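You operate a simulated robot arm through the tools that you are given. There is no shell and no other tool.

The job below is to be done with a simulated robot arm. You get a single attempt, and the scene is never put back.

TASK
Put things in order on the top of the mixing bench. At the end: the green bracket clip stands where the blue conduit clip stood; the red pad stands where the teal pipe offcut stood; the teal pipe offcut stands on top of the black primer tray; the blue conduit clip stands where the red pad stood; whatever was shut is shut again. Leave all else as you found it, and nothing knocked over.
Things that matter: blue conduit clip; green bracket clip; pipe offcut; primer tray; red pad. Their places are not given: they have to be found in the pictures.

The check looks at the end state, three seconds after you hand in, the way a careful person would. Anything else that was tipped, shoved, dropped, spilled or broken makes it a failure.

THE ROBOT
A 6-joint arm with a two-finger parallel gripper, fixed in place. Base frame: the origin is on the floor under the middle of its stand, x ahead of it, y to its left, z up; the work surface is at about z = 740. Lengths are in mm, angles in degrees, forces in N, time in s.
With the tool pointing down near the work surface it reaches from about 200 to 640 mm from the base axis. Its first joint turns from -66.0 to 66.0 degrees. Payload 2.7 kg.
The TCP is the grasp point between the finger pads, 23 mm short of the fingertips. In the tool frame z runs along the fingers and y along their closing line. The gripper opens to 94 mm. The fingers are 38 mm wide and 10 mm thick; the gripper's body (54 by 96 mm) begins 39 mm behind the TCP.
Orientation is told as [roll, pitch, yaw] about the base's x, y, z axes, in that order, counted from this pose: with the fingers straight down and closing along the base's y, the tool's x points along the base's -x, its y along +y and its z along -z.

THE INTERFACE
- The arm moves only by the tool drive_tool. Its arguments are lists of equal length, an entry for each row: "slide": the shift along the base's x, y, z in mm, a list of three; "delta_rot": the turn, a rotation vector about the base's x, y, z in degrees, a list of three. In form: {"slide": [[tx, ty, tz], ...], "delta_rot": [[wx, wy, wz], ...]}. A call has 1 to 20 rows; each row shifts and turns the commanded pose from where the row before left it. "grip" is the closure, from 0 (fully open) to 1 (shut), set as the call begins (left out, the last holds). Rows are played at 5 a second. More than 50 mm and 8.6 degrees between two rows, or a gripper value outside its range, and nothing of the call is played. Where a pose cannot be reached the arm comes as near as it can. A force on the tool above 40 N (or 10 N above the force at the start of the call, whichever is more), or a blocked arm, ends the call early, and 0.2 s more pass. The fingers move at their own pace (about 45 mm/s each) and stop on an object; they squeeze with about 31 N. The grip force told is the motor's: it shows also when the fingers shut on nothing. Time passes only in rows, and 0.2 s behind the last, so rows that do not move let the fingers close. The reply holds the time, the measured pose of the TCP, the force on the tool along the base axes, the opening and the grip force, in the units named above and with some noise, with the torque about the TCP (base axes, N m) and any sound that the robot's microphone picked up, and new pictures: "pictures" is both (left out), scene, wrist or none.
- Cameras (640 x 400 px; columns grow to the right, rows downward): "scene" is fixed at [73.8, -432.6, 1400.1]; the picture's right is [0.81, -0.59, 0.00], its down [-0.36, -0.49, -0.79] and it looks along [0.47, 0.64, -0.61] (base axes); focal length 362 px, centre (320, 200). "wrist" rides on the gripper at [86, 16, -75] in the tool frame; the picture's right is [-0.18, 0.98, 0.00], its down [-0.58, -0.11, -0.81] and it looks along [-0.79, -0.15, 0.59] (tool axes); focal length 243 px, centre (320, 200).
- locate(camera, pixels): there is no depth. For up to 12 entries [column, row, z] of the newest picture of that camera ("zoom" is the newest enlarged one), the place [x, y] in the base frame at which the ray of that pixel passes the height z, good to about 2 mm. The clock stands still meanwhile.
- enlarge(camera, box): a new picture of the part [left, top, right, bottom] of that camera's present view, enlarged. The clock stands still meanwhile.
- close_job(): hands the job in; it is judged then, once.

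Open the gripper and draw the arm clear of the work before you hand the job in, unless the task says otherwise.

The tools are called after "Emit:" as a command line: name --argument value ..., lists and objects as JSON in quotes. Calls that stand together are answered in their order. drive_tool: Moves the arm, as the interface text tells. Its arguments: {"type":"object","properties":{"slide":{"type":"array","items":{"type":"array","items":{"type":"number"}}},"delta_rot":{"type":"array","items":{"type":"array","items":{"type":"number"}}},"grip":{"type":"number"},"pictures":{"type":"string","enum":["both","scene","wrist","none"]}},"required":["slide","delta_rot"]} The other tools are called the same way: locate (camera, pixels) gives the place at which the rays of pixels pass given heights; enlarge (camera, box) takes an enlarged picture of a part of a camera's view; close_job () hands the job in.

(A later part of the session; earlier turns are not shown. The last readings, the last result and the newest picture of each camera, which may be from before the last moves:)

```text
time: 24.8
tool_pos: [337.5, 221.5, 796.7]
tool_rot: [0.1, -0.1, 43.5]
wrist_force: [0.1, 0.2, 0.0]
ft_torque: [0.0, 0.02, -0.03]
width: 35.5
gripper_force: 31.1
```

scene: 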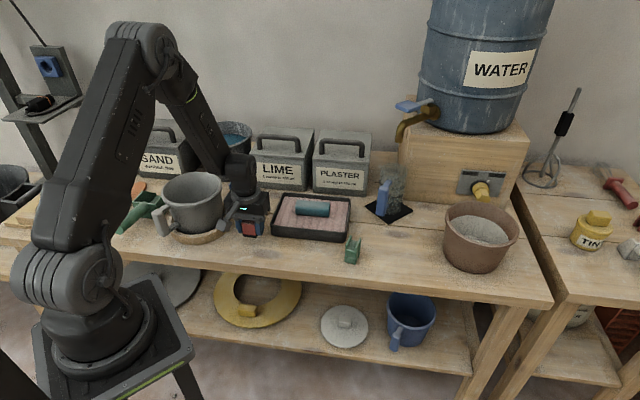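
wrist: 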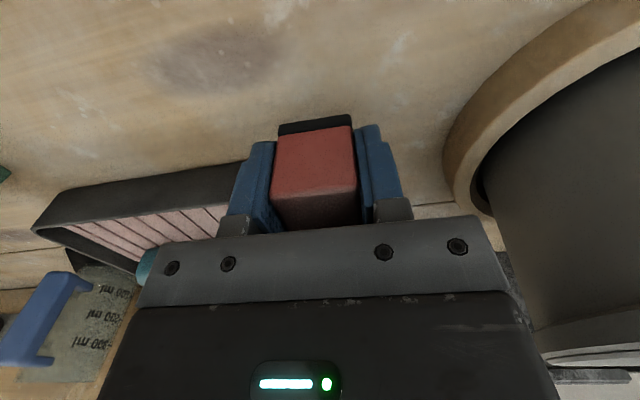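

The red pad lifted cleanly with no slip, at a width of 35.5. I'll lift to z≈897 and carry it over to the pipe's old place at (634.8,-19.7).

Emit:
drive_tool --slide '[[0, 0, 20], [0, 0, 25], [0, 0, 25], [0, 0, 25], [10, -8, 5], [20, -16.3, 0], [27, -22, 0], [30, -24, 0], [30, -24, 0], [30, -24, 0], [30, -24, 0], [30, -24, 0], [30, -24, 0], [27, -22, 0], [20, -16, 0], [13, -13, 0], [0, 0, 0]]' --delta_rot '[[0, 0, 0], [0, 0, 0], [0, 0, 0], [0, 0, 0], [0, 0, 0], [0, 0, 0], [0, 0, 0], [0, 0, 0], [0, 0, 0], [0, 0, 0], [0, 0, 0], [0, 0, 0], [0, 0, 0], [0, 0, 0], [0, 0, 0], [0, 0, 0], [0, 0, 0]]'

```text
time: 28.4
tool_pos: [633.6, -19.1, 896.0]
tool_rot: [0.1, -0.1, 43.5]
wrist_force: [-0.1, -0.1, -0.8]
ft_torque: [-0.04, 0.02, 0.01]
width: 35.5
gripper_force: 30.8
```

scene: 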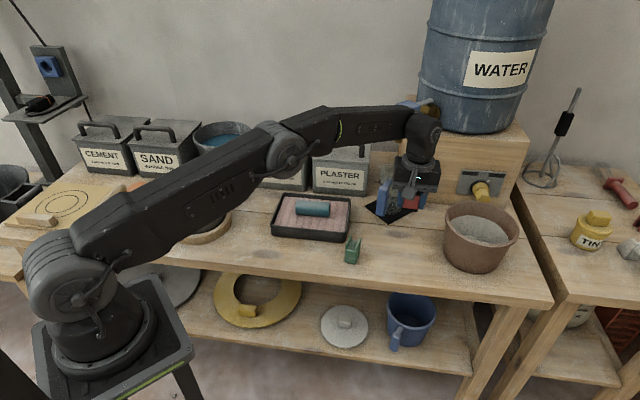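
wrist: 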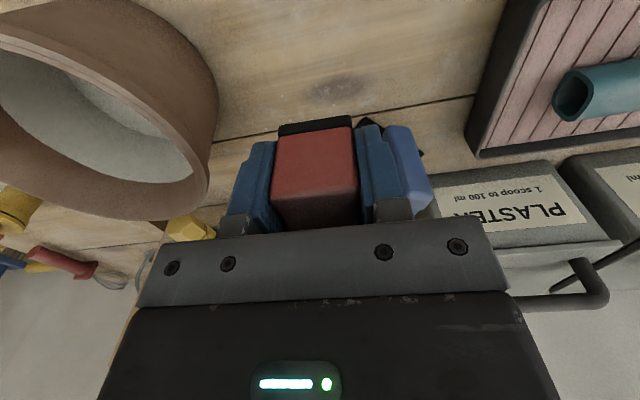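

The red pad is held over the spot, and the pot's rim is on the left at about (215,120) in the wrist view. I'll check its distance and height before going down.

Emit:
locate --camera "wrist" --pixels '[[216, 80, 820], [216, 80, 835], [216, 80, 850], [208, 180, 820], [208, 180, 835], [160, 10, 835], [200, 150, 835]]'

Emit:
enlarge --camera "scene" --box '[360, 140, 540, 290]'

```text
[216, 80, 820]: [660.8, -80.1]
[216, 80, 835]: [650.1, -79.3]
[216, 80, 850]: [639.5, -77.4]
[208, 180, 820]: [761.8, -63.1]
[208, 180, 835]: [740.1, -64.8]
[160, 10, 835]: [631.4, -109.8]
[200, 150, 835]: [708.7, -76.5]
```

```text
2.67 times, centred on (450, 215) of scene
```

zoom: 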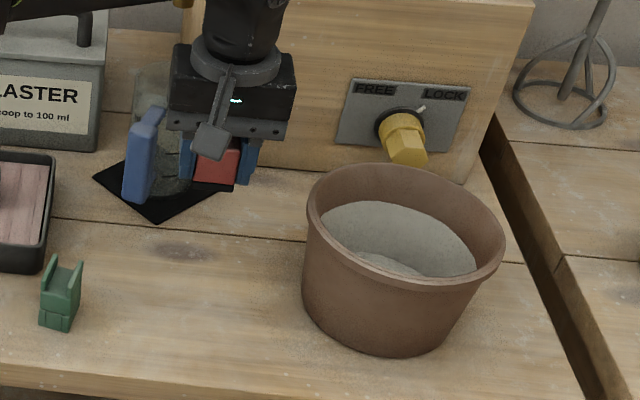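

The pot's rim may be close to the gripper body in this orientation. I'll locate the rim and base in the scene zoom to be sure.

Emit:
locate --camera "zoom" --pixels '[[307, 205, 840], [505, 248, 840], [372, 164, 840], [400, 290, 840], [307, 205, 860], [505, 248, 860], [372, 164, 860], [400, 290, 860], [305, 310, 740], [375, 357, 740], [450, 335, 740], [340, 345, 740]]'

```text
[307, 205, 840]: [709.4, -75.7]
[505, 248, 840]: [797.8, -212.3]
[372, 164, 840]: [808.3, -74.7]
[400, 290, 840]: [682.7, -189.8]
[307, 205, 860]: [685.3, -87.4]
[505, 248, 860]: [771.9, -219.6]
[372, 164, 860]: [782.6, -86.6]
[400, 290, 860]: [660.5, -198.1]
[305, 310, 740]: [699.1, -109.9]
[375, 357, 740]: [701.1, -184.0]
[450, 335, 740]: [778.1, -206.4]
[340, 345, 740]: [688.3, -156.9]
```

The pot's rim centre is at about (746,-141) with radius 82, which leaves about 34 mm to the gripper body. I'll lower the red pad to just above the table, at z≈767.6.

Emit:
drive_tool --slide '[[0, 0, -20], [0, 0, -25], [0, 0, -25], [0, 0, -25], [0, 0, -15], [0, 0, -10], [0, 0, -5], [0, 0, -2.5], [0, 0, -1.5], [0, 0, 0]]' --delta_rot '[[0, 0, 0], [0, 0, 0], [0, 0, 0], [0, 0, 0], [0, 0, 0], [0, 0, 0], [0, 0, 0], [0, 0, 0], [0, 0, 0], [0, 0, 0]]'

```text
time: 30.6
tool_pos: [634.0, -19.8, 766.5]
tool_rot: [0.1, 0.0, 43.4]
wrist_force: [-1.9, -0.9, 0.8]
ft_torque: [0.01, 0.01, -0.02]
width: 35.5
gripper_force: 31.4
```

scene: 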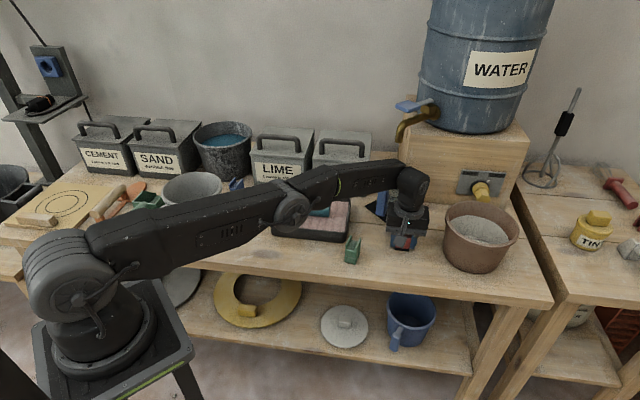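
wrist: 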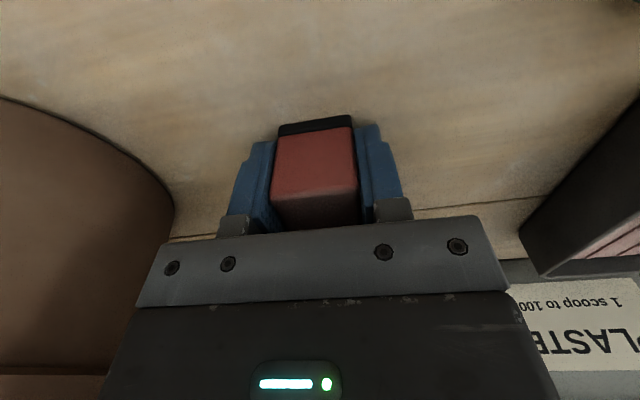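

There's no contact force yet, so I'll lower 1 mm more to the height at which it was gripped, then open to 60 mm.

Emit:
drive_tool --slide '[[0, 0, -0.5], [0, 0, -0.5], [0, 0, 0]]' --delta_rot '[[0, 0, 0], [0, 0, 0], [0, 0, 0]]' --pictures "none"

Emit:
drive_tool --slide '[[0, 0, 0], [0, 0, 0], [0, 0, 0], [0, 0, 0]]' --delta_rot '[[0, 0, 0], [0, 0, 0], [0, 0, 0], [0, 0, 0]]' --grip 0.4 --pictures "wrist"

```text
time: 31.4
tool_pos: [634.8, -19.3, 766.6]
tool_rot: [0.0, -0.1, 43.5]
wrist_force: [-1.3, 1.1, 2.7]
ft_torque: [-0.01, 0.03, -0.08]
width: 35.6
gripper_force: 31.1
```

```text
time: 32.4
tool_pos: [634.2, -19.8, 766.3]
tool_rot: [0.0, -0.1, 43.5]
wrist_force: [-0.6, -0.4, 0.5]
ft_torque: [-0.02, 0.0, 0.02]
width: 56.4
gripper_force: 0.0
```

wrist: 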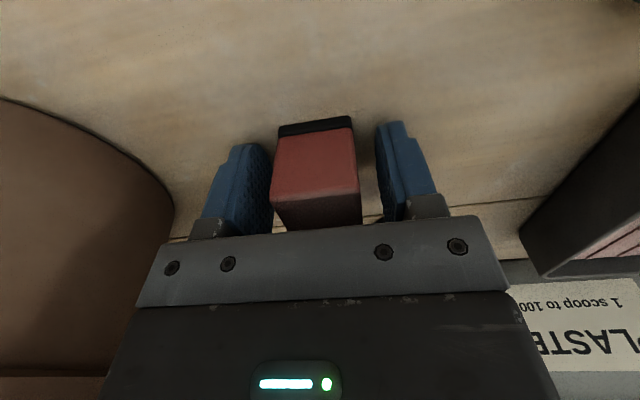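

The red pad stands at the pipe's old place. I'll rise straight up and look before going on to the blue clip.

Emit:
drive_tool --slide '[[0, 0, 10], [0, 0, 20], [0, 0, 30], [0, 0, 35], [0, 0, 35], [0, 0, 34], [0, 0, 0]]' --delta_rot '[[0, 0, 0], [0, 0, 0], [0, 0, 0], [0, 0, 0], [0, 0, 0], [0, 0, 0], [0, 0, 0]]'

```text
time: 34.0
tool_pos: [634.5, -17.7, 930.6]
tool_rot: [0.0, -0.1, 43.5]
wrist_force: [-0.7, -0.1, -0.3]
ft_torque: [-0.01, -0.01, -0.01]
width: 56.4
gripper_force: 0.0
```

scene: 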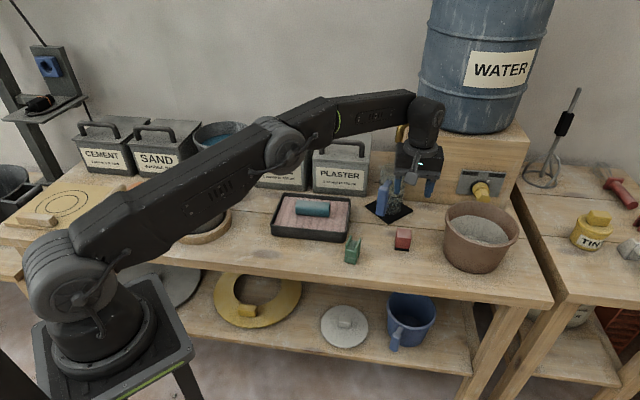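
wrist: 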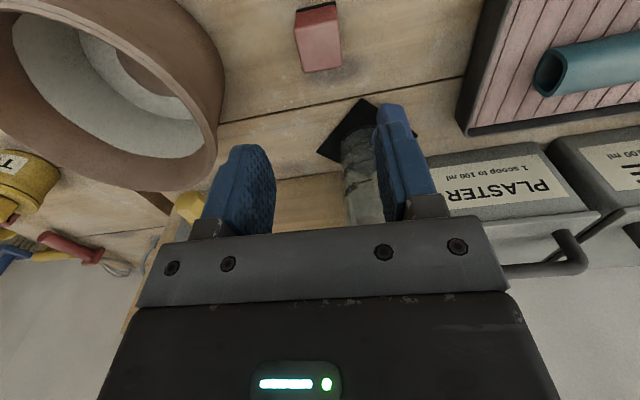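

The red pad stands at scene (402,240), where the pipe was. Next I'll move to above the blue clip at (393,417), turning to yaw ≈131° so that the camera stays clear of the mug and the bins.

Emit:
drive_tool --slide '[[-18.5, 22, 0], [-18.5, 22, 0], [-18.5, 22, 0], [-18.5, 22, 0], [-18.5, 22, 0], [-18.5, 22, 0], [-18.5, 22, 0], [-18.5, 22, 0], [-18.5, 22, 0], [-18.5, 22, 0], [-7, 27, 0], [-7, 27, 0], [-7, 27, 0], [-7, 27, 0], [-7, 27, 0], [-7, 27, 0], [-7, 27, 0], [-7.8, 27.7, 0], [0, 0, 0]]' --delta_rot '[[0, 0, 4.87], [0, 0, 4.87], [0, 0, 4.87], [0, 0, 4.87], [0, 0, 4.87], [0, 0, 4.87], [0, 0, 4.87], [0, 0, 4.87], [0, 0, 4.87], [0, 0, 4.87], [0, 0, 4.87], [0, 0, 4.87], [0, 0, 4.87], [0, 0, 4.87], [0, 0, 4.87], [0, 0, 4.87], [0, 0, 4.87], [0, 0, 4.81], [0, 0, 0]]'

```text
time: 38.0
tool_pos: [393.3, 417.5, 930.3]
tool_rot: [0.1, -0.1, 131.2]
wrist_force: [0.0, -1.8, 0.1]
ft_torque: [-0.01, 0.02, -0.04]
width: 56.5
gripper_force: 0.1
```

scene: 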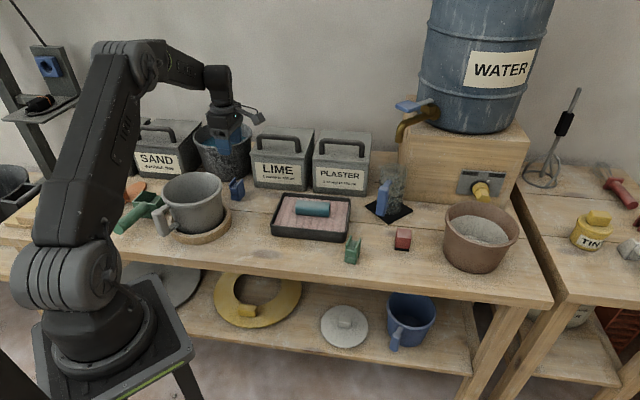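
wrist: 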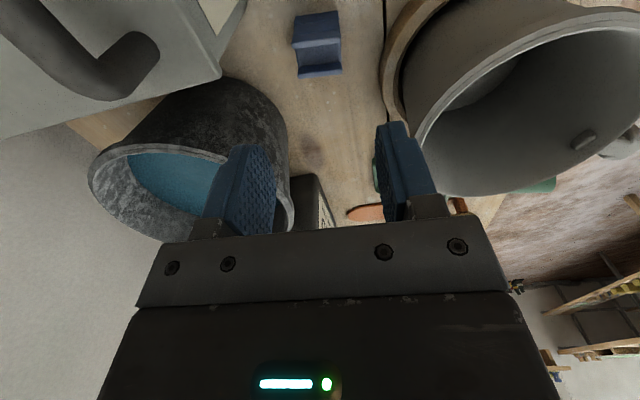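

The blue clip is at (317,45) in the wrist view, with the LIME bin's corner at (220,75) and the bucket at the left. I'll enlarge to measure the clip.

Emit:
enlarge --camera "wrist" --box '[200, 0, 400, 125]'

```text
3.20 times, centred on (300, 62) of wrist
```

zoom: 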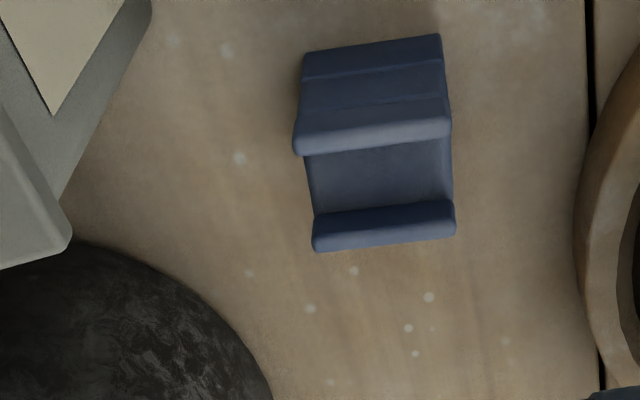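

I'll locate the base edge at z=740 and the prong tops at candidate heights.

Emit:
locate --camera "zoom" --pixels '[[304, 58, 740], [440, 36, 740], [295, 140, 785], [450, 118, 785], [314, 250, 785], [455, 235, 785], [295, 140, 790], [450, 118, 790], [314, 250, 790], [455, 235, 790], [72, 238, 850], [152, 10, 740]]'

```text
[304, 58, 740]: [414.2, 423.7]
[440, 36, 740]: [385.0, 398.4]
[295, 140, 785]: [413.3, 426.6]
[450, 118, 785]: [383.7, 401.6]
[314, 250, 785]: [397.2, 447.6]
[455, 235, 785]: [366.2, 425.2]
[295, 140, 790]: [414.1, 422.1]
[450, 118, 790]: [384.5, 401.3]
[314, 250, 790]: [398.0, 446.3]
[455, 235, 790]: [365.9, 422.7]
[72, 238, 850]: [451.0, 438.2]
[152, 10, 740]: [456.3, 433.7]
```

The clip measures about 28x37 mm, 48 tall, at about (391,422) and turned about 38°. I'll turn to match, descend to z≈850 and measure again from nearer.

Emit:
drive_tool --slide '[[-1, 2, -20], [-1, 1.5, -20], [0, 0, -20], [0, 0, -20], [0, 0, 0]]' --delta_rot '[[0, 0, -1.5], [0, 0, -1.7], [0, 0, 0], [0, 0, 0], [0, 0, 0]]' --grip 0.36

Emit:
enlarge --camera "wrist" --box '[200, 0, 440, 150]'

```text
time: 39.2
tool_pos: [392.2, 420.1, 851.3]
tool_rot: [0.1, -0.1, 128.0]
wrist_force: [-0.7, -0.4, -0.7]
ft_torque: [0.01, 0.0, 0.0]
width: 60.5
gripper_force: 0.0
```

scene: 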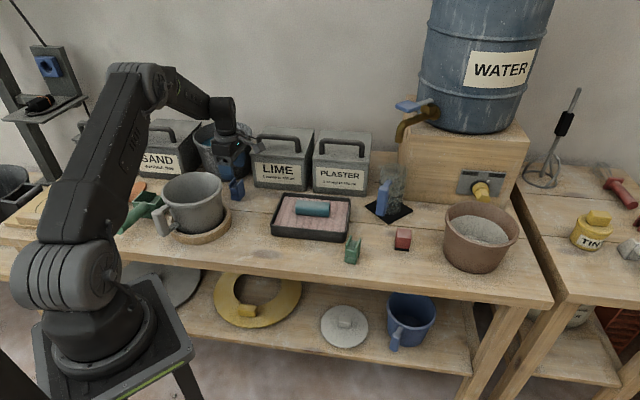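
wrist: 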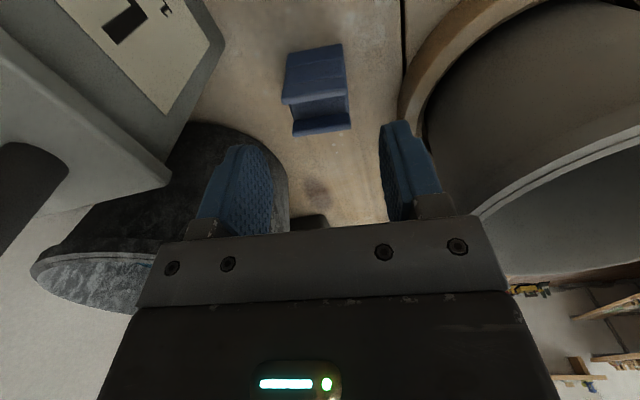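

```text
2.67 times, centred on (320, 75) of wrist
```

zoom: 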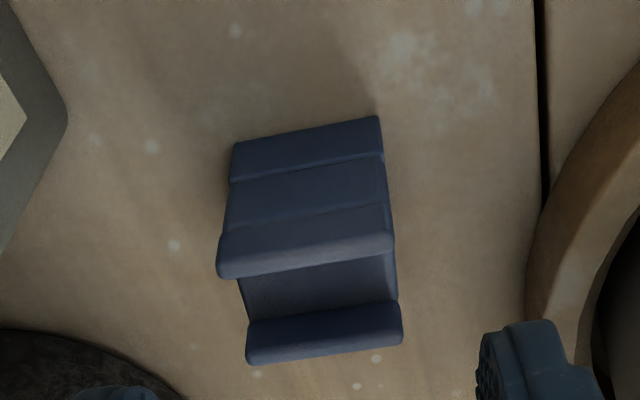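

The base edge on the near side runs from (232,146) to (380,117) in the zoom, and the far prong's top ends at (248,362)-(402,343). I'll locate these.

Emit:
locate --camera "zoom" --pixels '[[232, 146, 740], [380, 117, 740], [218, 272, 788], [393, 246, 788], [248, 362, 788], [402, 343, 788], [228, 182, 752], [384, 156, 752], [222, 230, 768], [389, 200, 768], [67, 120, 740], [0, 250, 740]]'

```text
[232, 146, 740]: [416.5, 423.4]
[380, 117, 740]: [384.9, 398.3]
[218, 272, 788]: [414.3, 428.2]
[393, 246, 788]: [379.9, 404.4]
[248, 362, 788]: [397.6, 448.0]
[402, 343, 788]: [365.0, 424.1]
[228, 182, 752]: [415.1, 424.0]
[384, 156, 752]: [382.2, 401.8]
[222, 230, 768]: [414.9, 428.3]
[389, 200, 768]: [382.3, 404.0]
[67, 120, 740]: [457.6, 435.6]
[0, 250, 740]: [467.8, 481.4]
```

The clip's centre is at about (391,422.5) and its yaw matches the tool at 128°. I'll descend to z≈772 with the fingers at 60 mm and check before closing.

Emit:
drive_tool --slide '[[0, 1.5, -16], [0, 0, -16], [0, 0, -16], [0, 0, -14], [0, 0, -10], [0, 0, -7], [0, 0, 0]]' --delta_rot '[[0, 0, 0], [0, 0, 0], [0, 0, 0], [0, 0, 0], [0, 0, 0], [0, 0, 0], [0, 0, 0]]'

Emit:
enlarge --camera "wrist" --box '[200, 80, 440, 230]'

```text
time: 40.8
tool_pos: [391.3, 425.0, 771.8]
tool_rot: [0.0, -0.1, 127.9]
wrist_force: [-0.6, -0.3, -0.4]
ft_torque: [0.0, 0.0, -0.02]
width: 60.2
gripper_force: 0.1
```

scene: 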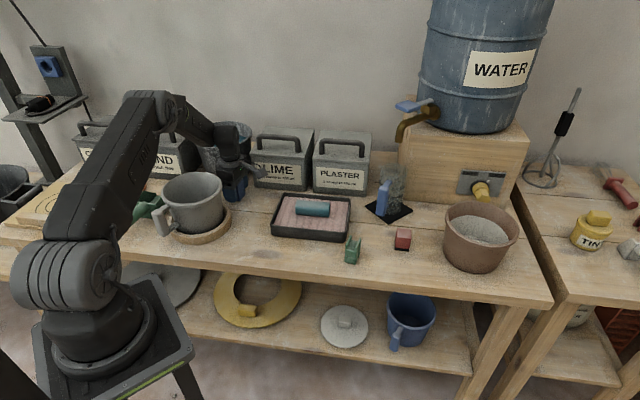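
wrist: 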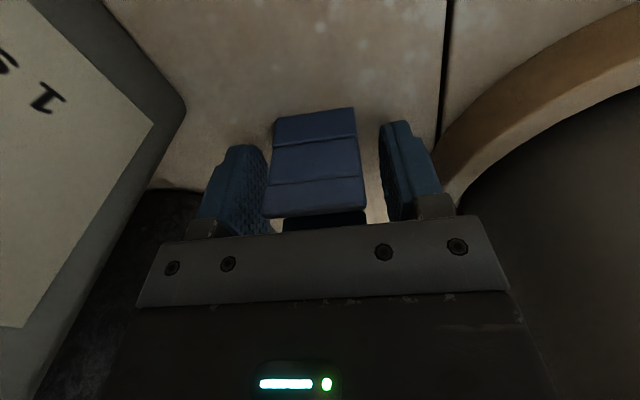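

```text
2.67 times, centred on (320, 155) of wrist
```

zoom: 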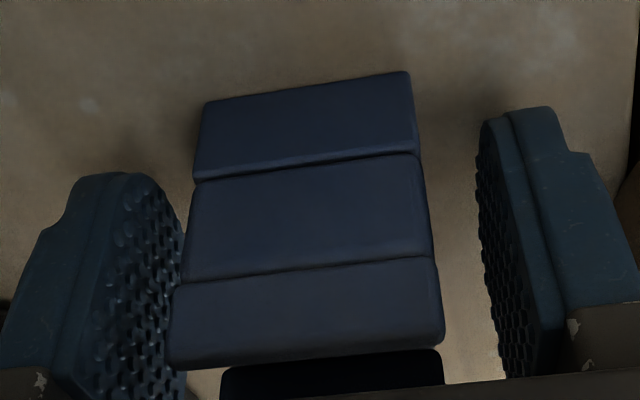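

The clip is between the fingers. I'll locate its base edge, (204,104)-(409,72) in the zoom, to compare its centre with the TCP.

Emit:
locate --camera "zoom" --pixels '[[204, 104, 740], [409, 72, 740], [196, 182, 751], [418, 152, 751], [168, 366, 788], [444, 340, 788], [186, 282, 772], [434, 256, 772]]'

```text
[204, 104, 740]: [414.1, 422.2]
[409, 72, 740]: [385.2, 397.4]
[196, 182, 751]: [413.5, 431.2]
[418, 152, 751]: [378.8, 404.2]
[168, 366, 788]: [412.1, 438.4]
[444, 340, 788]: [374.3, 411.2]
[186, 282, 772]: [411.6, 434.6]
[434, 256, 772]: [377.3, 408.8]
```

The clip's centre is at about (391,421.5), so the TCP is centred on it. I'll close the gripper and lift a little.

Emit:
drive_tool --slide '[[0, 0, 0], [0, 0, 0], [0, 0, 0], [0, 0, 0], [0, 0, 0]]' --delta_rot '[[0, 0, 0], [0, 0, 0], [0, 0, 0], [0, 0, 0], [0, 0, 0]]' --grip 1.0 --pictures "wrist"

Emit:
drive_tool --slide '[[0, 0, 3], [0, 0, 5], [0, 0, 8], [0, 0, 12], [0, 0, 0]]' --delta_rot '[[0, 0, 0], [0, 0, 0], [0, 0, 0], [0, 0, 0], [0, 0, 0]]'

```text
time: 42.0
tool_pos: [390.6, 422.8, 770.9]
tool_rot: [0.0, -0.1, 127.8]
wrist_force: [-0.2, -0.8, -0.1]
ft_torque: [-0.03, -0.01, -0.01]
width: 38.6
gripper_force: 31.0
```

wrist: 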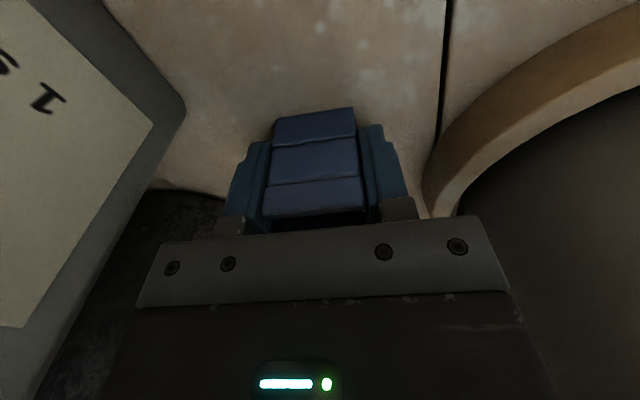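

```text
time: 43.2
tool_pos: [390.2, 420.5, 799.4]
tool_rot: [0.0, -0.1, 127.9]
wrist_force: [-0.7, 0.8, 0.3]
ft_torque: [0.03, -0.01, -0.02]
width: 38.6
gripper_force: 31.0
```

scene: 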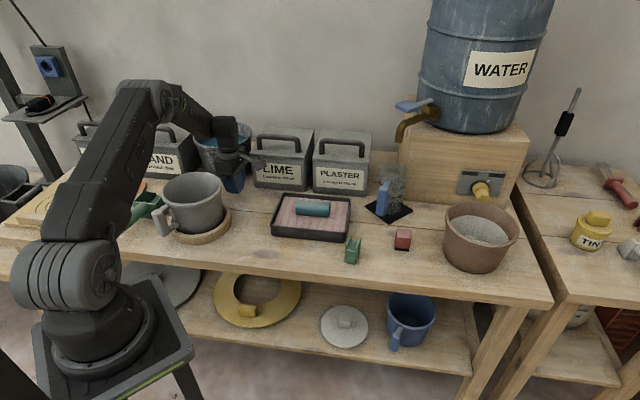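
wrist: 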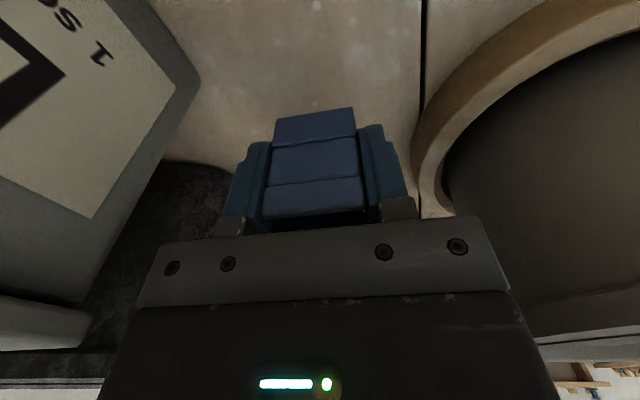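

The blue clip is held at 38.6 mm with no slip. I'll lift it to z≈930 and carry it to the red pad's old place at (336,223.5).

Emit:
drive_tool --slide '[[0, 0, 18], [0, 0, 25], [0, 0, 30], [0, 0, 30], [0, 0, 27], [-4, -14, 0], [-8, -28, 0], [-8, -29, 0], [-8, -29, 0], [-8, -29, 0], [-8, -28, 0], [-7, -25, 0], [-4, -16.4, 0], [0, 0, 0]]' --delta_rot '[[0, 0, 0], [0, 0, 0], [0, 0, 0], [0, 0, 0], [0, 0, 0], [0, 0, 0], [0, 0, 0], [0, 0, 0], [0, 0, 0], [0, 0, 0], [0, 0, 0], [0, 0, 0], [0, 0, 0], [0, 0, 0]]'

```text
time: 46.2
tool_pos: [336.4, 224.0, 928.8]
tool_rot: [0.0, -0.1, 127.9]
wrist_force: [-0.6, -0.5, -0.8]
ft_torque: [0.0, 0.0, 0.01]
width: 38.8
gripper_force: 31.3
```

scene: 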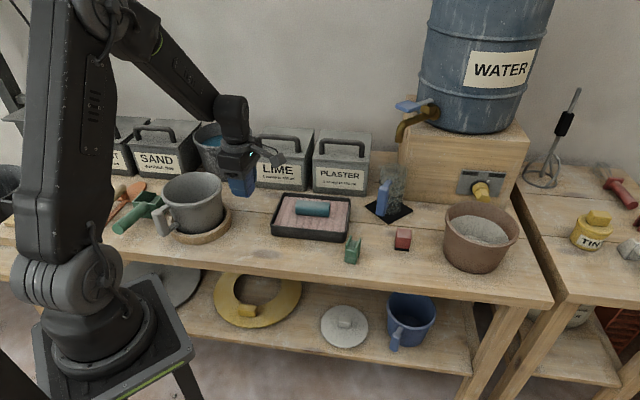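
wrist: 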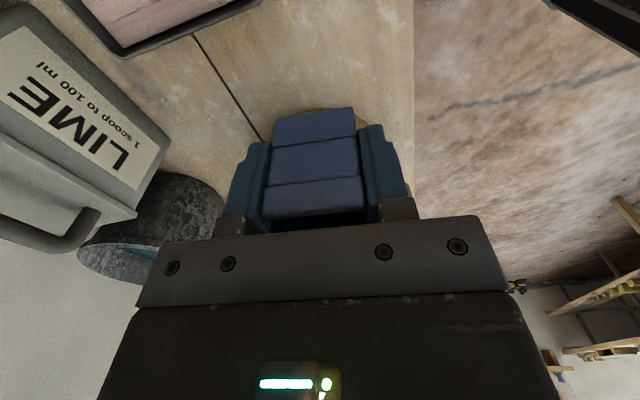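

The clip is held over the red pad's old place. I'll lower it to just above the table.

Emit:
drive_tool --slide '[[0, 0, -20], [0, 0, -30], [0, 0, -30], [0, 0, -30], [0, 0, -20], [0, 0, -12], [0, 0, -8], [0, 0, -4], [0, 0, -2.5], [0, 0, 0]]' --delta_rot '[[0, 0, 0], [0, 0, 0], [0, 0, 0], [0, 0, 0], [0, 0, 0], [0, 0, 0], [0, 0, 0], [0, 0, 0], [0, 0, 0], [0, 0, 0]]'

```text
time: 48.4
tool_pos: [335.1, 223.1, 772.0]
tool_rot: [0.2, -0.1, 127.9]
wrist_force: [-1.1, -0.8, 0.1]
ft_torque: [0.0, 0.0, -0.01]
width: 38.5
gripper_force: 31.8
```

scene: 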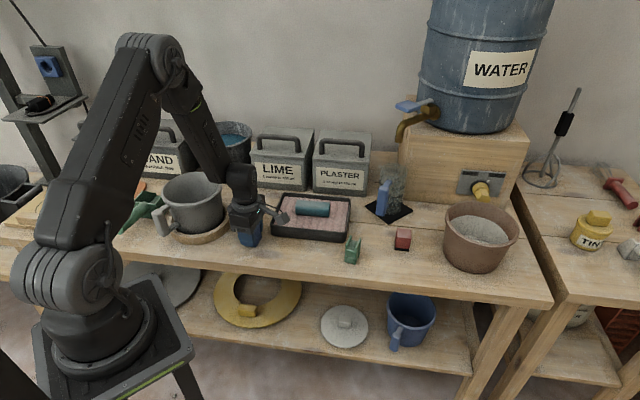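
wrist: 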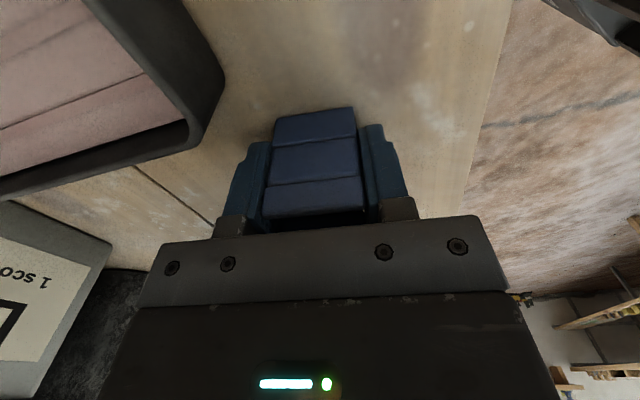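

No contact shows yet, so I'll lower 1.5 mm more to the height at which the clip was gripped.

Emit:
drive_tool --slide '[[0, 0, -0.8], [0, 0, -0.7], [0, 0, 0]]' --delta_rot '[[0, 0, 0], [0, 0, 0], [0, 0, 0]]' --pictures "none"

```text
time: 49.2
tool_pos: [334.7, 222.7, 772.1]
tool_rot: [0.1, -0.1, 127.9]
wrist_force: [-0.2, -0.3, 1.4]
ft_torque: [0.02, -0.04, 0.0]
width: 38.7
gripper_force: 30.6
```

The force is about 1.4 N, so the clip is just touching. I'll open to about 58 mm.

Emit:
drive_tool --slide '[[0, 0, 0], [0, 0, 0], [0, 0, 0], [0, 0, 0]]' --delta_rot '[[0, 0, 0], [0, 0, 0], [0, 0, 0], [0, 0, 0]]' --grip 0.38 --pictures "wrist"

Emit:
drive_tool --slide '[[0, 0, 8], [0, 0, 15], [0, 0, 30], [0, 0, 35], [0, 0, 35], [0, 0, 36], [0, 0, 0]]' --delta_rot '[[0, 0, 0], [0, 0, 0], [0, 0, 0], [0, 0, 0], [0, 0, 0], [0, 0, 0], [0, 0, 0]]'

```text
time: 50.2
tool_pos: [335.0, 222.1, 770.9]
tool_rot: [0.1, 0.0, 127.9]
wrist_force: [-0.2, 0.3, 0.4]
ft_torque: [-0.04, 0.01, 0.0]
width: 58.1
gripper_force: 0.2
```

wrist: 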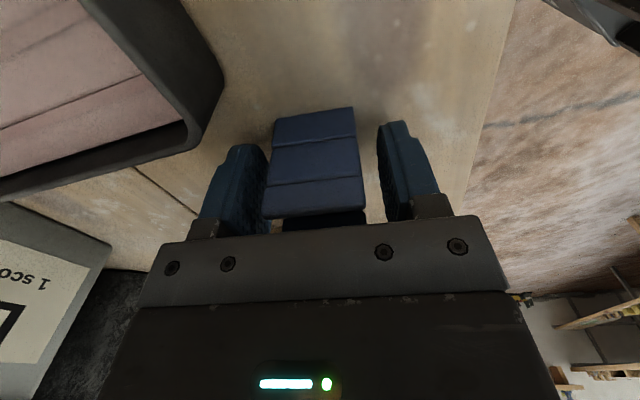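

```text
time: 51.8
tool_pos: [334.7, 222.4, 931.2]
tool_rot: [0.0, -0.2, 128.0]
wrist_force: [-1.1, 0.1, -0.4]
ft_torque: [-0.01, 0.02, -0.01]
width: 58.4
gripper_force: 0.2
```

scene: 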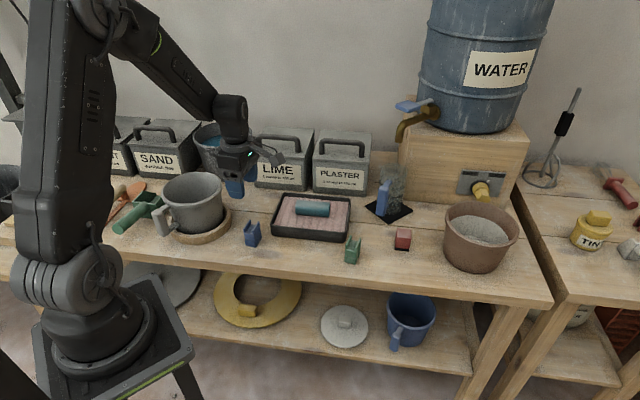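
wrist: 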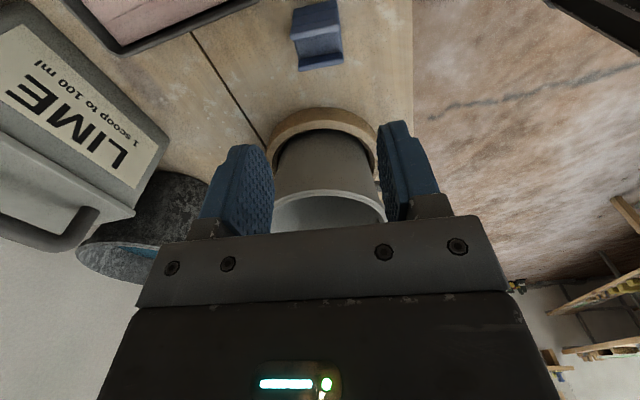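

The blue clip stands at scene (252,233). I'll zoom in on the scene to compare its base centre with the red pad's earlier place.

Emit:
enlarge --camera "scene" --box '[220, 165, 300, 255]'

```text
4.44 times, centred on (260, 210) of scene
```

zoom: 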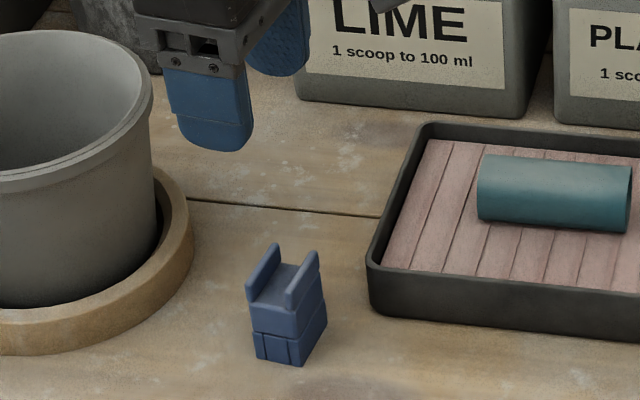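

The blue clip's base lines up with where the red pad was, to within about 2 mm. Next I'll move above the green clip at about (506,25), keeping yaw 128°.

Emit:
drive_tool --slide '[[17, -19.8, 0], [17, -19.8, 0], [17, -19.8, 0], [17, -19.8, 0], [17, -19.8, 0], [17, -19.8, 0], [17, -19.8, 0], [17, -19.8, 0], [17, -19.8, 0], [17, -20.4, 0], [0, 0, 0]]' --delta_rot '[[0, 0, 0], [0, 0, 0], [0, 0, 0], [0, 0, 0], [0, 0, 0], [0, 0, 0], [0, 0, 0], [0, 0, 0], [0, 0, 0], [0, 0, 0], [0, 0, 0]]'

Emit:
enlarge --camera "wrist" --box '[220, 0, 420, 125]'

```text
time: 54.2
tool_pos: [504.3, 23.8, 930.4]
tool_rot: [0.1, -0.2, 127.9]
wrist_force: [-0.7, 0.3, 0.0]
ft_torque: [-0.01, 0.03, -0.04]
width: 58.5
gripper_force: 0.0
```

scene: 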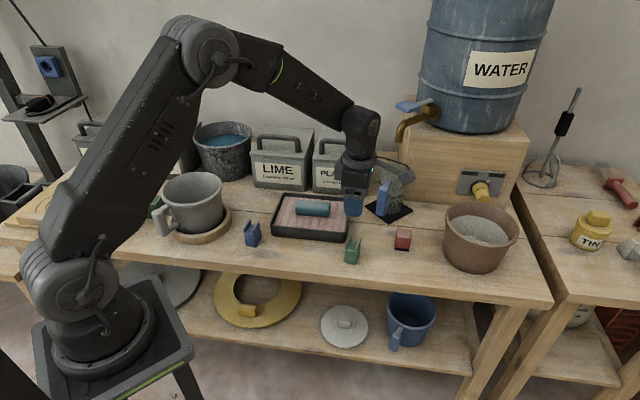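
wrist: 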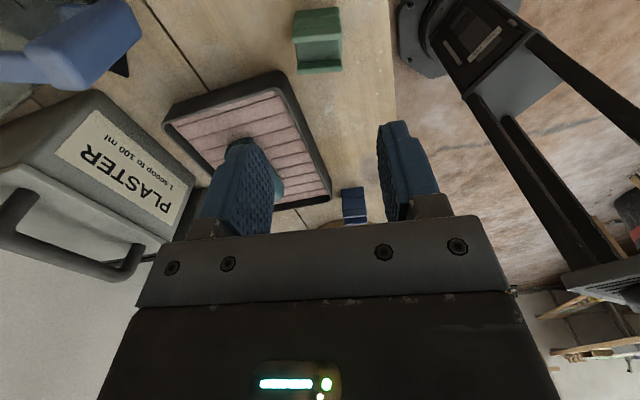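

```text
3.20 times, centred on (320, 62) of wrist
```

zoom: 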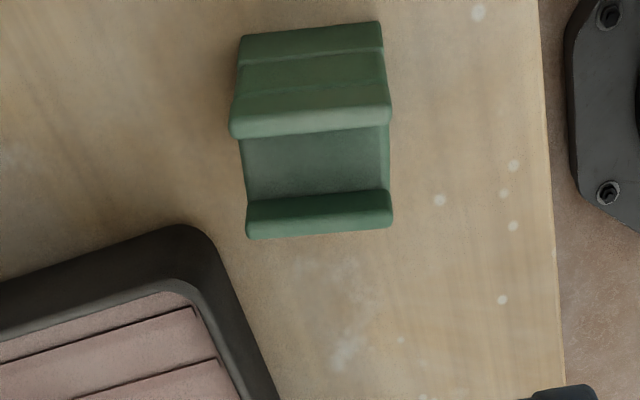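

The yaw is still 128°. The green clip's base edge is (240,40)-(380,23) in the zoom, its far prong top is (247,238)-(392,226), and the tray's corner is near. I'll locate these.

Emit:
locate --camera "zoom" --pixels '[[240, 40, 740], [380, 23, 740], [230, 134, 788], [390, 120, 788], [247, 238, 788], [392, 226, 788], [190, 225, 775], [215, 240, 775]]'

```text
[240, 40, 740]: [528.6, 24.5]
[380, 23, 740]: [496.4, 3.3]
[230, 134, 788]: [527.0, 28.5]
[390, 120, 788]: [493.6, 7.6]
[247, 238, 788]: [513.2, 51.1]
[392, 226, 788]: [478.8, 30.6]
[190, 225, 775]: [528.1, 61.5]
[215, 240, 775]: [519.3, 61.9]
```

The clip's centre is at about (505,26), turned about 32.5°, and the tray's corner is only about 4 mm outside the finger's swept area. I'll turn -5.3°, shift 5 mm away from the tray, narrow the opening to about 50 mm, descend to z≈850 and re-measure.

Emit:
drive_tool --slide '[[1, -1.6, -20], [0.9, -1.6, -20], [0, 0, -20], [0, 0, -20], [0, 0, 0]]' --delta_rot '[[0, 0, -2.6], [0, 0, -2.7], [0, 0, 0], [0, 0, 0], [0, 0, 0]]' --grip 0.46

Emit:
enlarge --camera "wrist" --box '[200, 0, 440, 150]'

```text
time: 55.4
tool_pos: [505.8, 21.2, 851.4]
tool_rot: [0.2, -0.1, 122.6]
wrist_force: [0.8, 1.1, 0.4]
ft_torque: [0.0, -0.02, 0.0]
width: 51.1
gripper_force: 0.1
```

scene: 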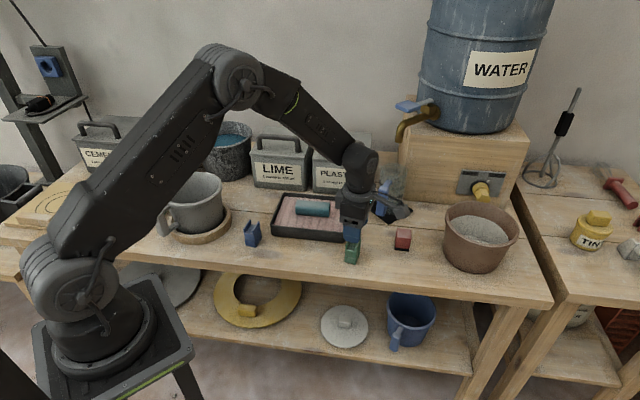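
wrist: 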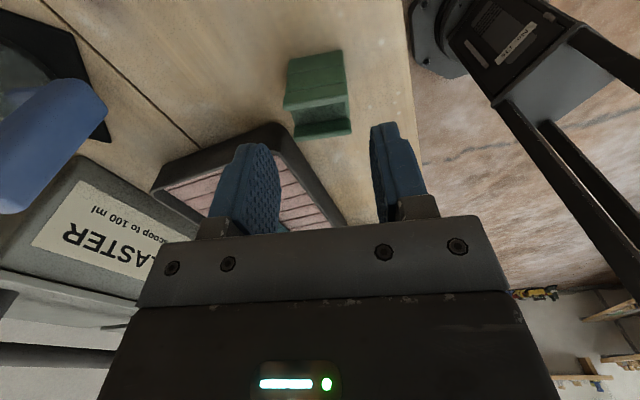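

```text
2.67 times, centred on (320, 75) of wrist
```

zoom: 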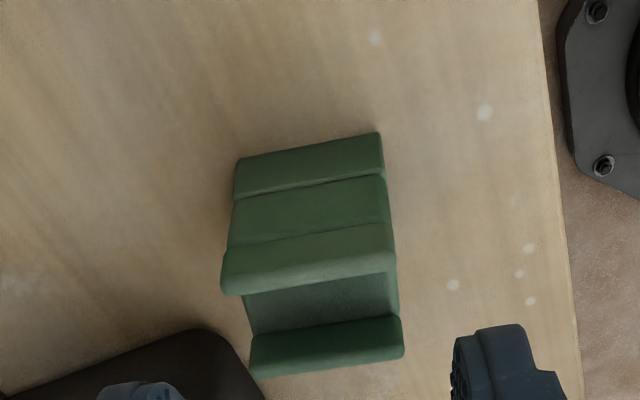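

The base edge is now (236,160)-(380,133) in the zoom and the far prong top is (251,377)-(404,356). I'll locate these together with the tray's rounded corner near (215,335).

Emit:
locate --camera "zoom" --pixels '[[236, 160, 740], [380, 133, 740], [222, 292, 788], [396, 266, 788], [251, 377, 788], [404, 356, 788], [232, 197, 752], [385, 174, 752], [200, 331, 776], [232, 348, 776], [262, 395, 776]]'

```text
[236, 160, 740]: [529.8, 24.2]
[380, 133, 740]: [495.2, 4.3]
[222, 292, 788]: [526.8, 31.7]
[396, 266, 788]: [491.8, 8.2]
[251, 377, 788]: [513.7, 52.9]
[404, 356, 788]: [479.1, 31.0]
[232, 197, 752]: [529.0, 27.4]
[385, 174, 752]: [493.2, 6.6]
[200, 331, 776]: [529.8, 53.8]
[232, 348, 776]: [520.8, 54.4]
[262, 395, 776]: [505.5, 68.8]
```

The tray outline seen here is its base at z=740, which puts the corner near (527,80). The fingers therefore clear it by more than 10 mm. I'll shift back 3.5 mm toward the clip's centre, open to 56 mm and descend to z≈772.

Emit:
drive_tool --slide '[[-1.9, 2.9, -16], [0, 0, -16], [0, 0, -16], [0, 0, -14], [0, 0, -10], [0, 0, -7], [0, 0, 0]]' --delta_rot '[[0, 0, 0], [0, 0, 0], [0, 0, 0], [0, 0, 0], [0, 0, 0], [0, 0, 0], [0, 0, 0]]' --grip 0.4

Emit:
enlarge --camera "wrist" --box '[200, 80, 440, 230]'

```text
time: 57.0
tool_pos: [506.2, 23.7, 771.5]
tool_rot: [0.1, 0.0, 122.6]
wrist_force: [-0.5, 0.6, 0.6]
ft_torque: [0.01, 0.03, 0.02]
width: 56.7
gripper_force: 0.2
```

scene: 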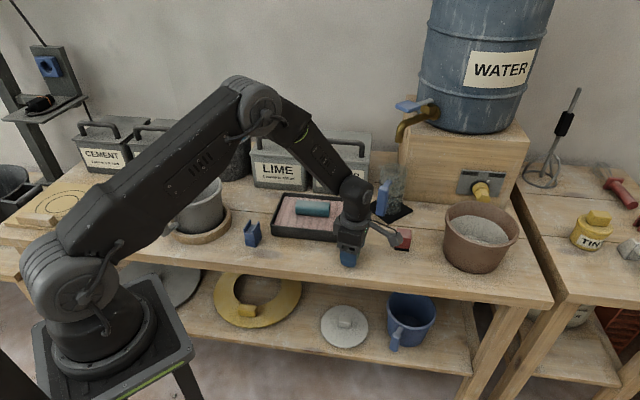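
wrist: 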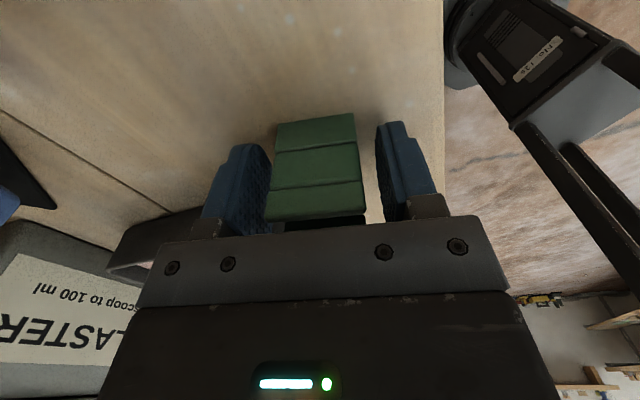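

```text
2.67 times, centred on (320, 155) of wrist
```

zoom: 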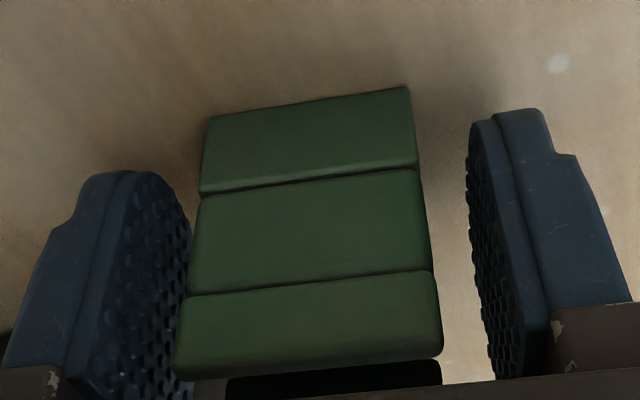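

The clip is aligned between the fingers, just as the blue one was, but sits about 3 mm further from the camera. I'll close and lift a little.

Emit:
drive_tool --slide '[[0, 0, 0], [0, 0, 0], [0, 0, 0], [0, 0, 0], [0, 0, 0]]' --delta_rot '[[0, 0, 0], [0, 0, 0], [0, 0, 0], [0, 0, 0], [0, 0, 0]]' --grip 1.0 --pictures "wrist"

Emit:
drive_tool --slide '[[0, 0, 3], [0, 0, 5], [0, 0, 8], [0, 0, 12], [0, 0, 0]]' --delta_rot '[[0, 0, 0], [0, 0, 0], [0, 0, 0], [0, 0, 0], [0, 0, 0]]'

```text
time: 58.2
tool_pos: [504.9, 23.6, 771.1]
tool_rot: [0.1, -0.1, 122.6]
wrist_force: [-0.5, -0.1, 1.1]
ft_torque: [0.02, -0.02, -0.01]
width: 39.0
gripper_force: 31.4
```

wrist: 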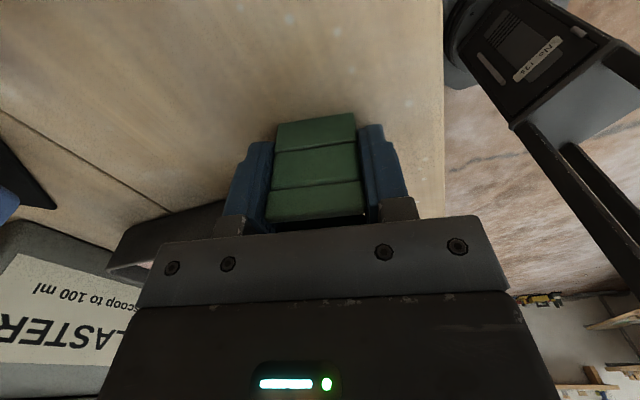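

```text
time: 59.4
tool_pos: [507.2, 24.4, 800.2]
tool_rot: [0.1, -0.2, 122.6]
wrist_force: [0.2, -0.4, 0.6]
ft_torque: [0.0, -0.03, 0.02]
width: 38.6
gripper_force: 31.0
```

scene: 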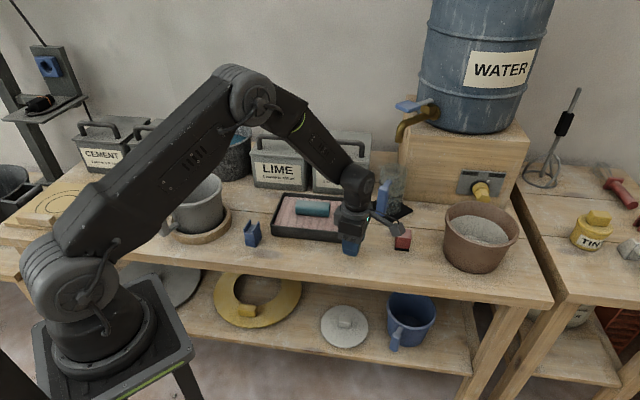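
wrist: 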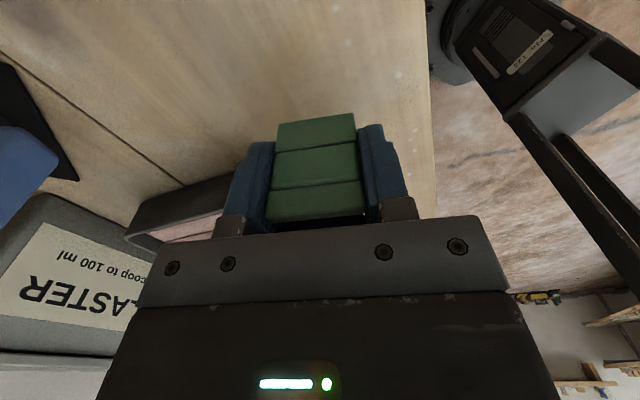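

The green clip is held at 38.6 mm with no slip. I'll raise it to z≈930 and carry it over to the blue clip's old place, turning +5.3° to match that orientation.

Emit:
drive_tool --slide '[[0, 0, 18], [0, 0, 25], [0, 0, 30], [0, 0, 30], [0, 0, 27], [-4, 14, 0], [-8, 28, 0], [-8.5, 30, 0], [-8.5, 30, 0], [-8.5, 30, 0], [-8.5, 30, 0], [-8.5, 30, 0], [-8.5, 30, 0], [-8.5, 30, 0], [-8.5, 30, 0], [-8.5, 30, 0], [-8.5, 30, 0], [-8, 28, 0], [-6, 21, 0], [-2.8, 4.1, 0]]' --delta_rot '[[0, 0, 0], [0, 0, 0], [0, 0, 0], [0, 0, 0], [0, 0, 0], [0, 0, 0.5], [0, 0, 0.5], [0, 0, 0.5], [0, 0, 0.5], [0, 0, 0.5], [0, 0, 0.5], [0, 0, 0.5], [0, 0, 0.5], [0, 0, 0.5], [0, 0, 0.5], [0, 0, 0.3], [0, 0, 0], [0, 0, 0], [0, 0, 0], [0, 0, 0]]'

```text
time: 63.6
tool_pos: [392.5, 419.1, 928.4]
tool_rot: [0.0, -0.1, 127.9]
wrist_force: [-1.2, -0.5, -0.5]
ft_torque: [-0.03, 0.02, 0.02]
width: 38.6
gripper_force: 31.1
```

scene: 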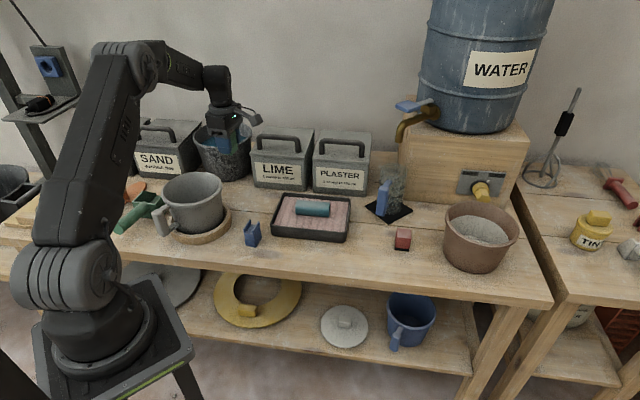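
wrist: 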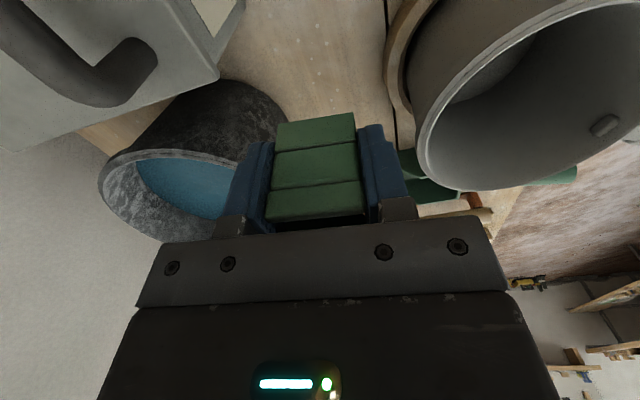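

I'm above the blue clip's old place at (392.2,419.8) with yaw 127.9°. I'll lower the green clip to just above the table.

Emit:
drive_tool --slide '[[0.5, 0, -20], [0, 0, -30], [0, 0, -30], [0, 0, -30], [0, 0, -20], [0, 0, -12], [0, 0, -8], [0, 0, -4], [0, 0, -2.5], [0, 0, 0]]' --delta_rot '[[0, 0, 0], [0, 0, 0], [0, 0, 0], [0, 0, 0], [0, 0, 0], [0, 0, 0], [0, 0, 0], [0, 0, 0], [0, 0, 0], [0, 0, 0]]'

```text
time: 65.8
tool_pos: [391.7, 420.8, 772.2]
tool_rot: [0.1, -0.1, 127.9]
wrist_force: [0.1, -0.4, -0.5]
ft_torque: [0.0, 0.01, -0.02]
width: 38.7
gripper_force: 30.5
```

scene: 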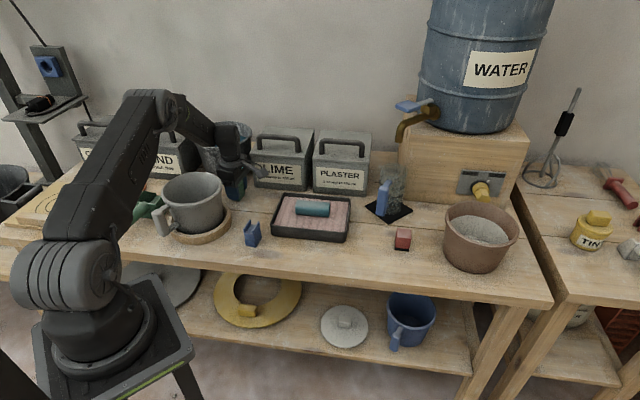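
wrist: 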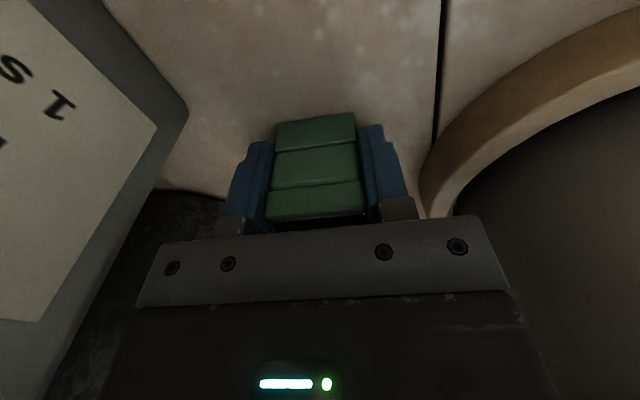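

No contact shows yet, so I'll lower 1.5 mm to the height at which the clip was gripped and check the force.

Emit:
drive_tool --slide '[[0, 0, -0.8], [0, 0, -0.7], [0, 0, 0]]' --delta_rot '[[0, 0, 0], [0, 0, 0], [0, 0, 0]]' --pictures "none"

```text
time: 66.6
tool_pos: [391.1, 421.5, 771.2]
tool_rot: [0.2, -0.2, 127.9]
wrist_force: [0.4, -0.3, 0.7]
ft_torque: [-0.01, -0.02, -0.03]
width: 38.9
gripper_force: 30.9
```

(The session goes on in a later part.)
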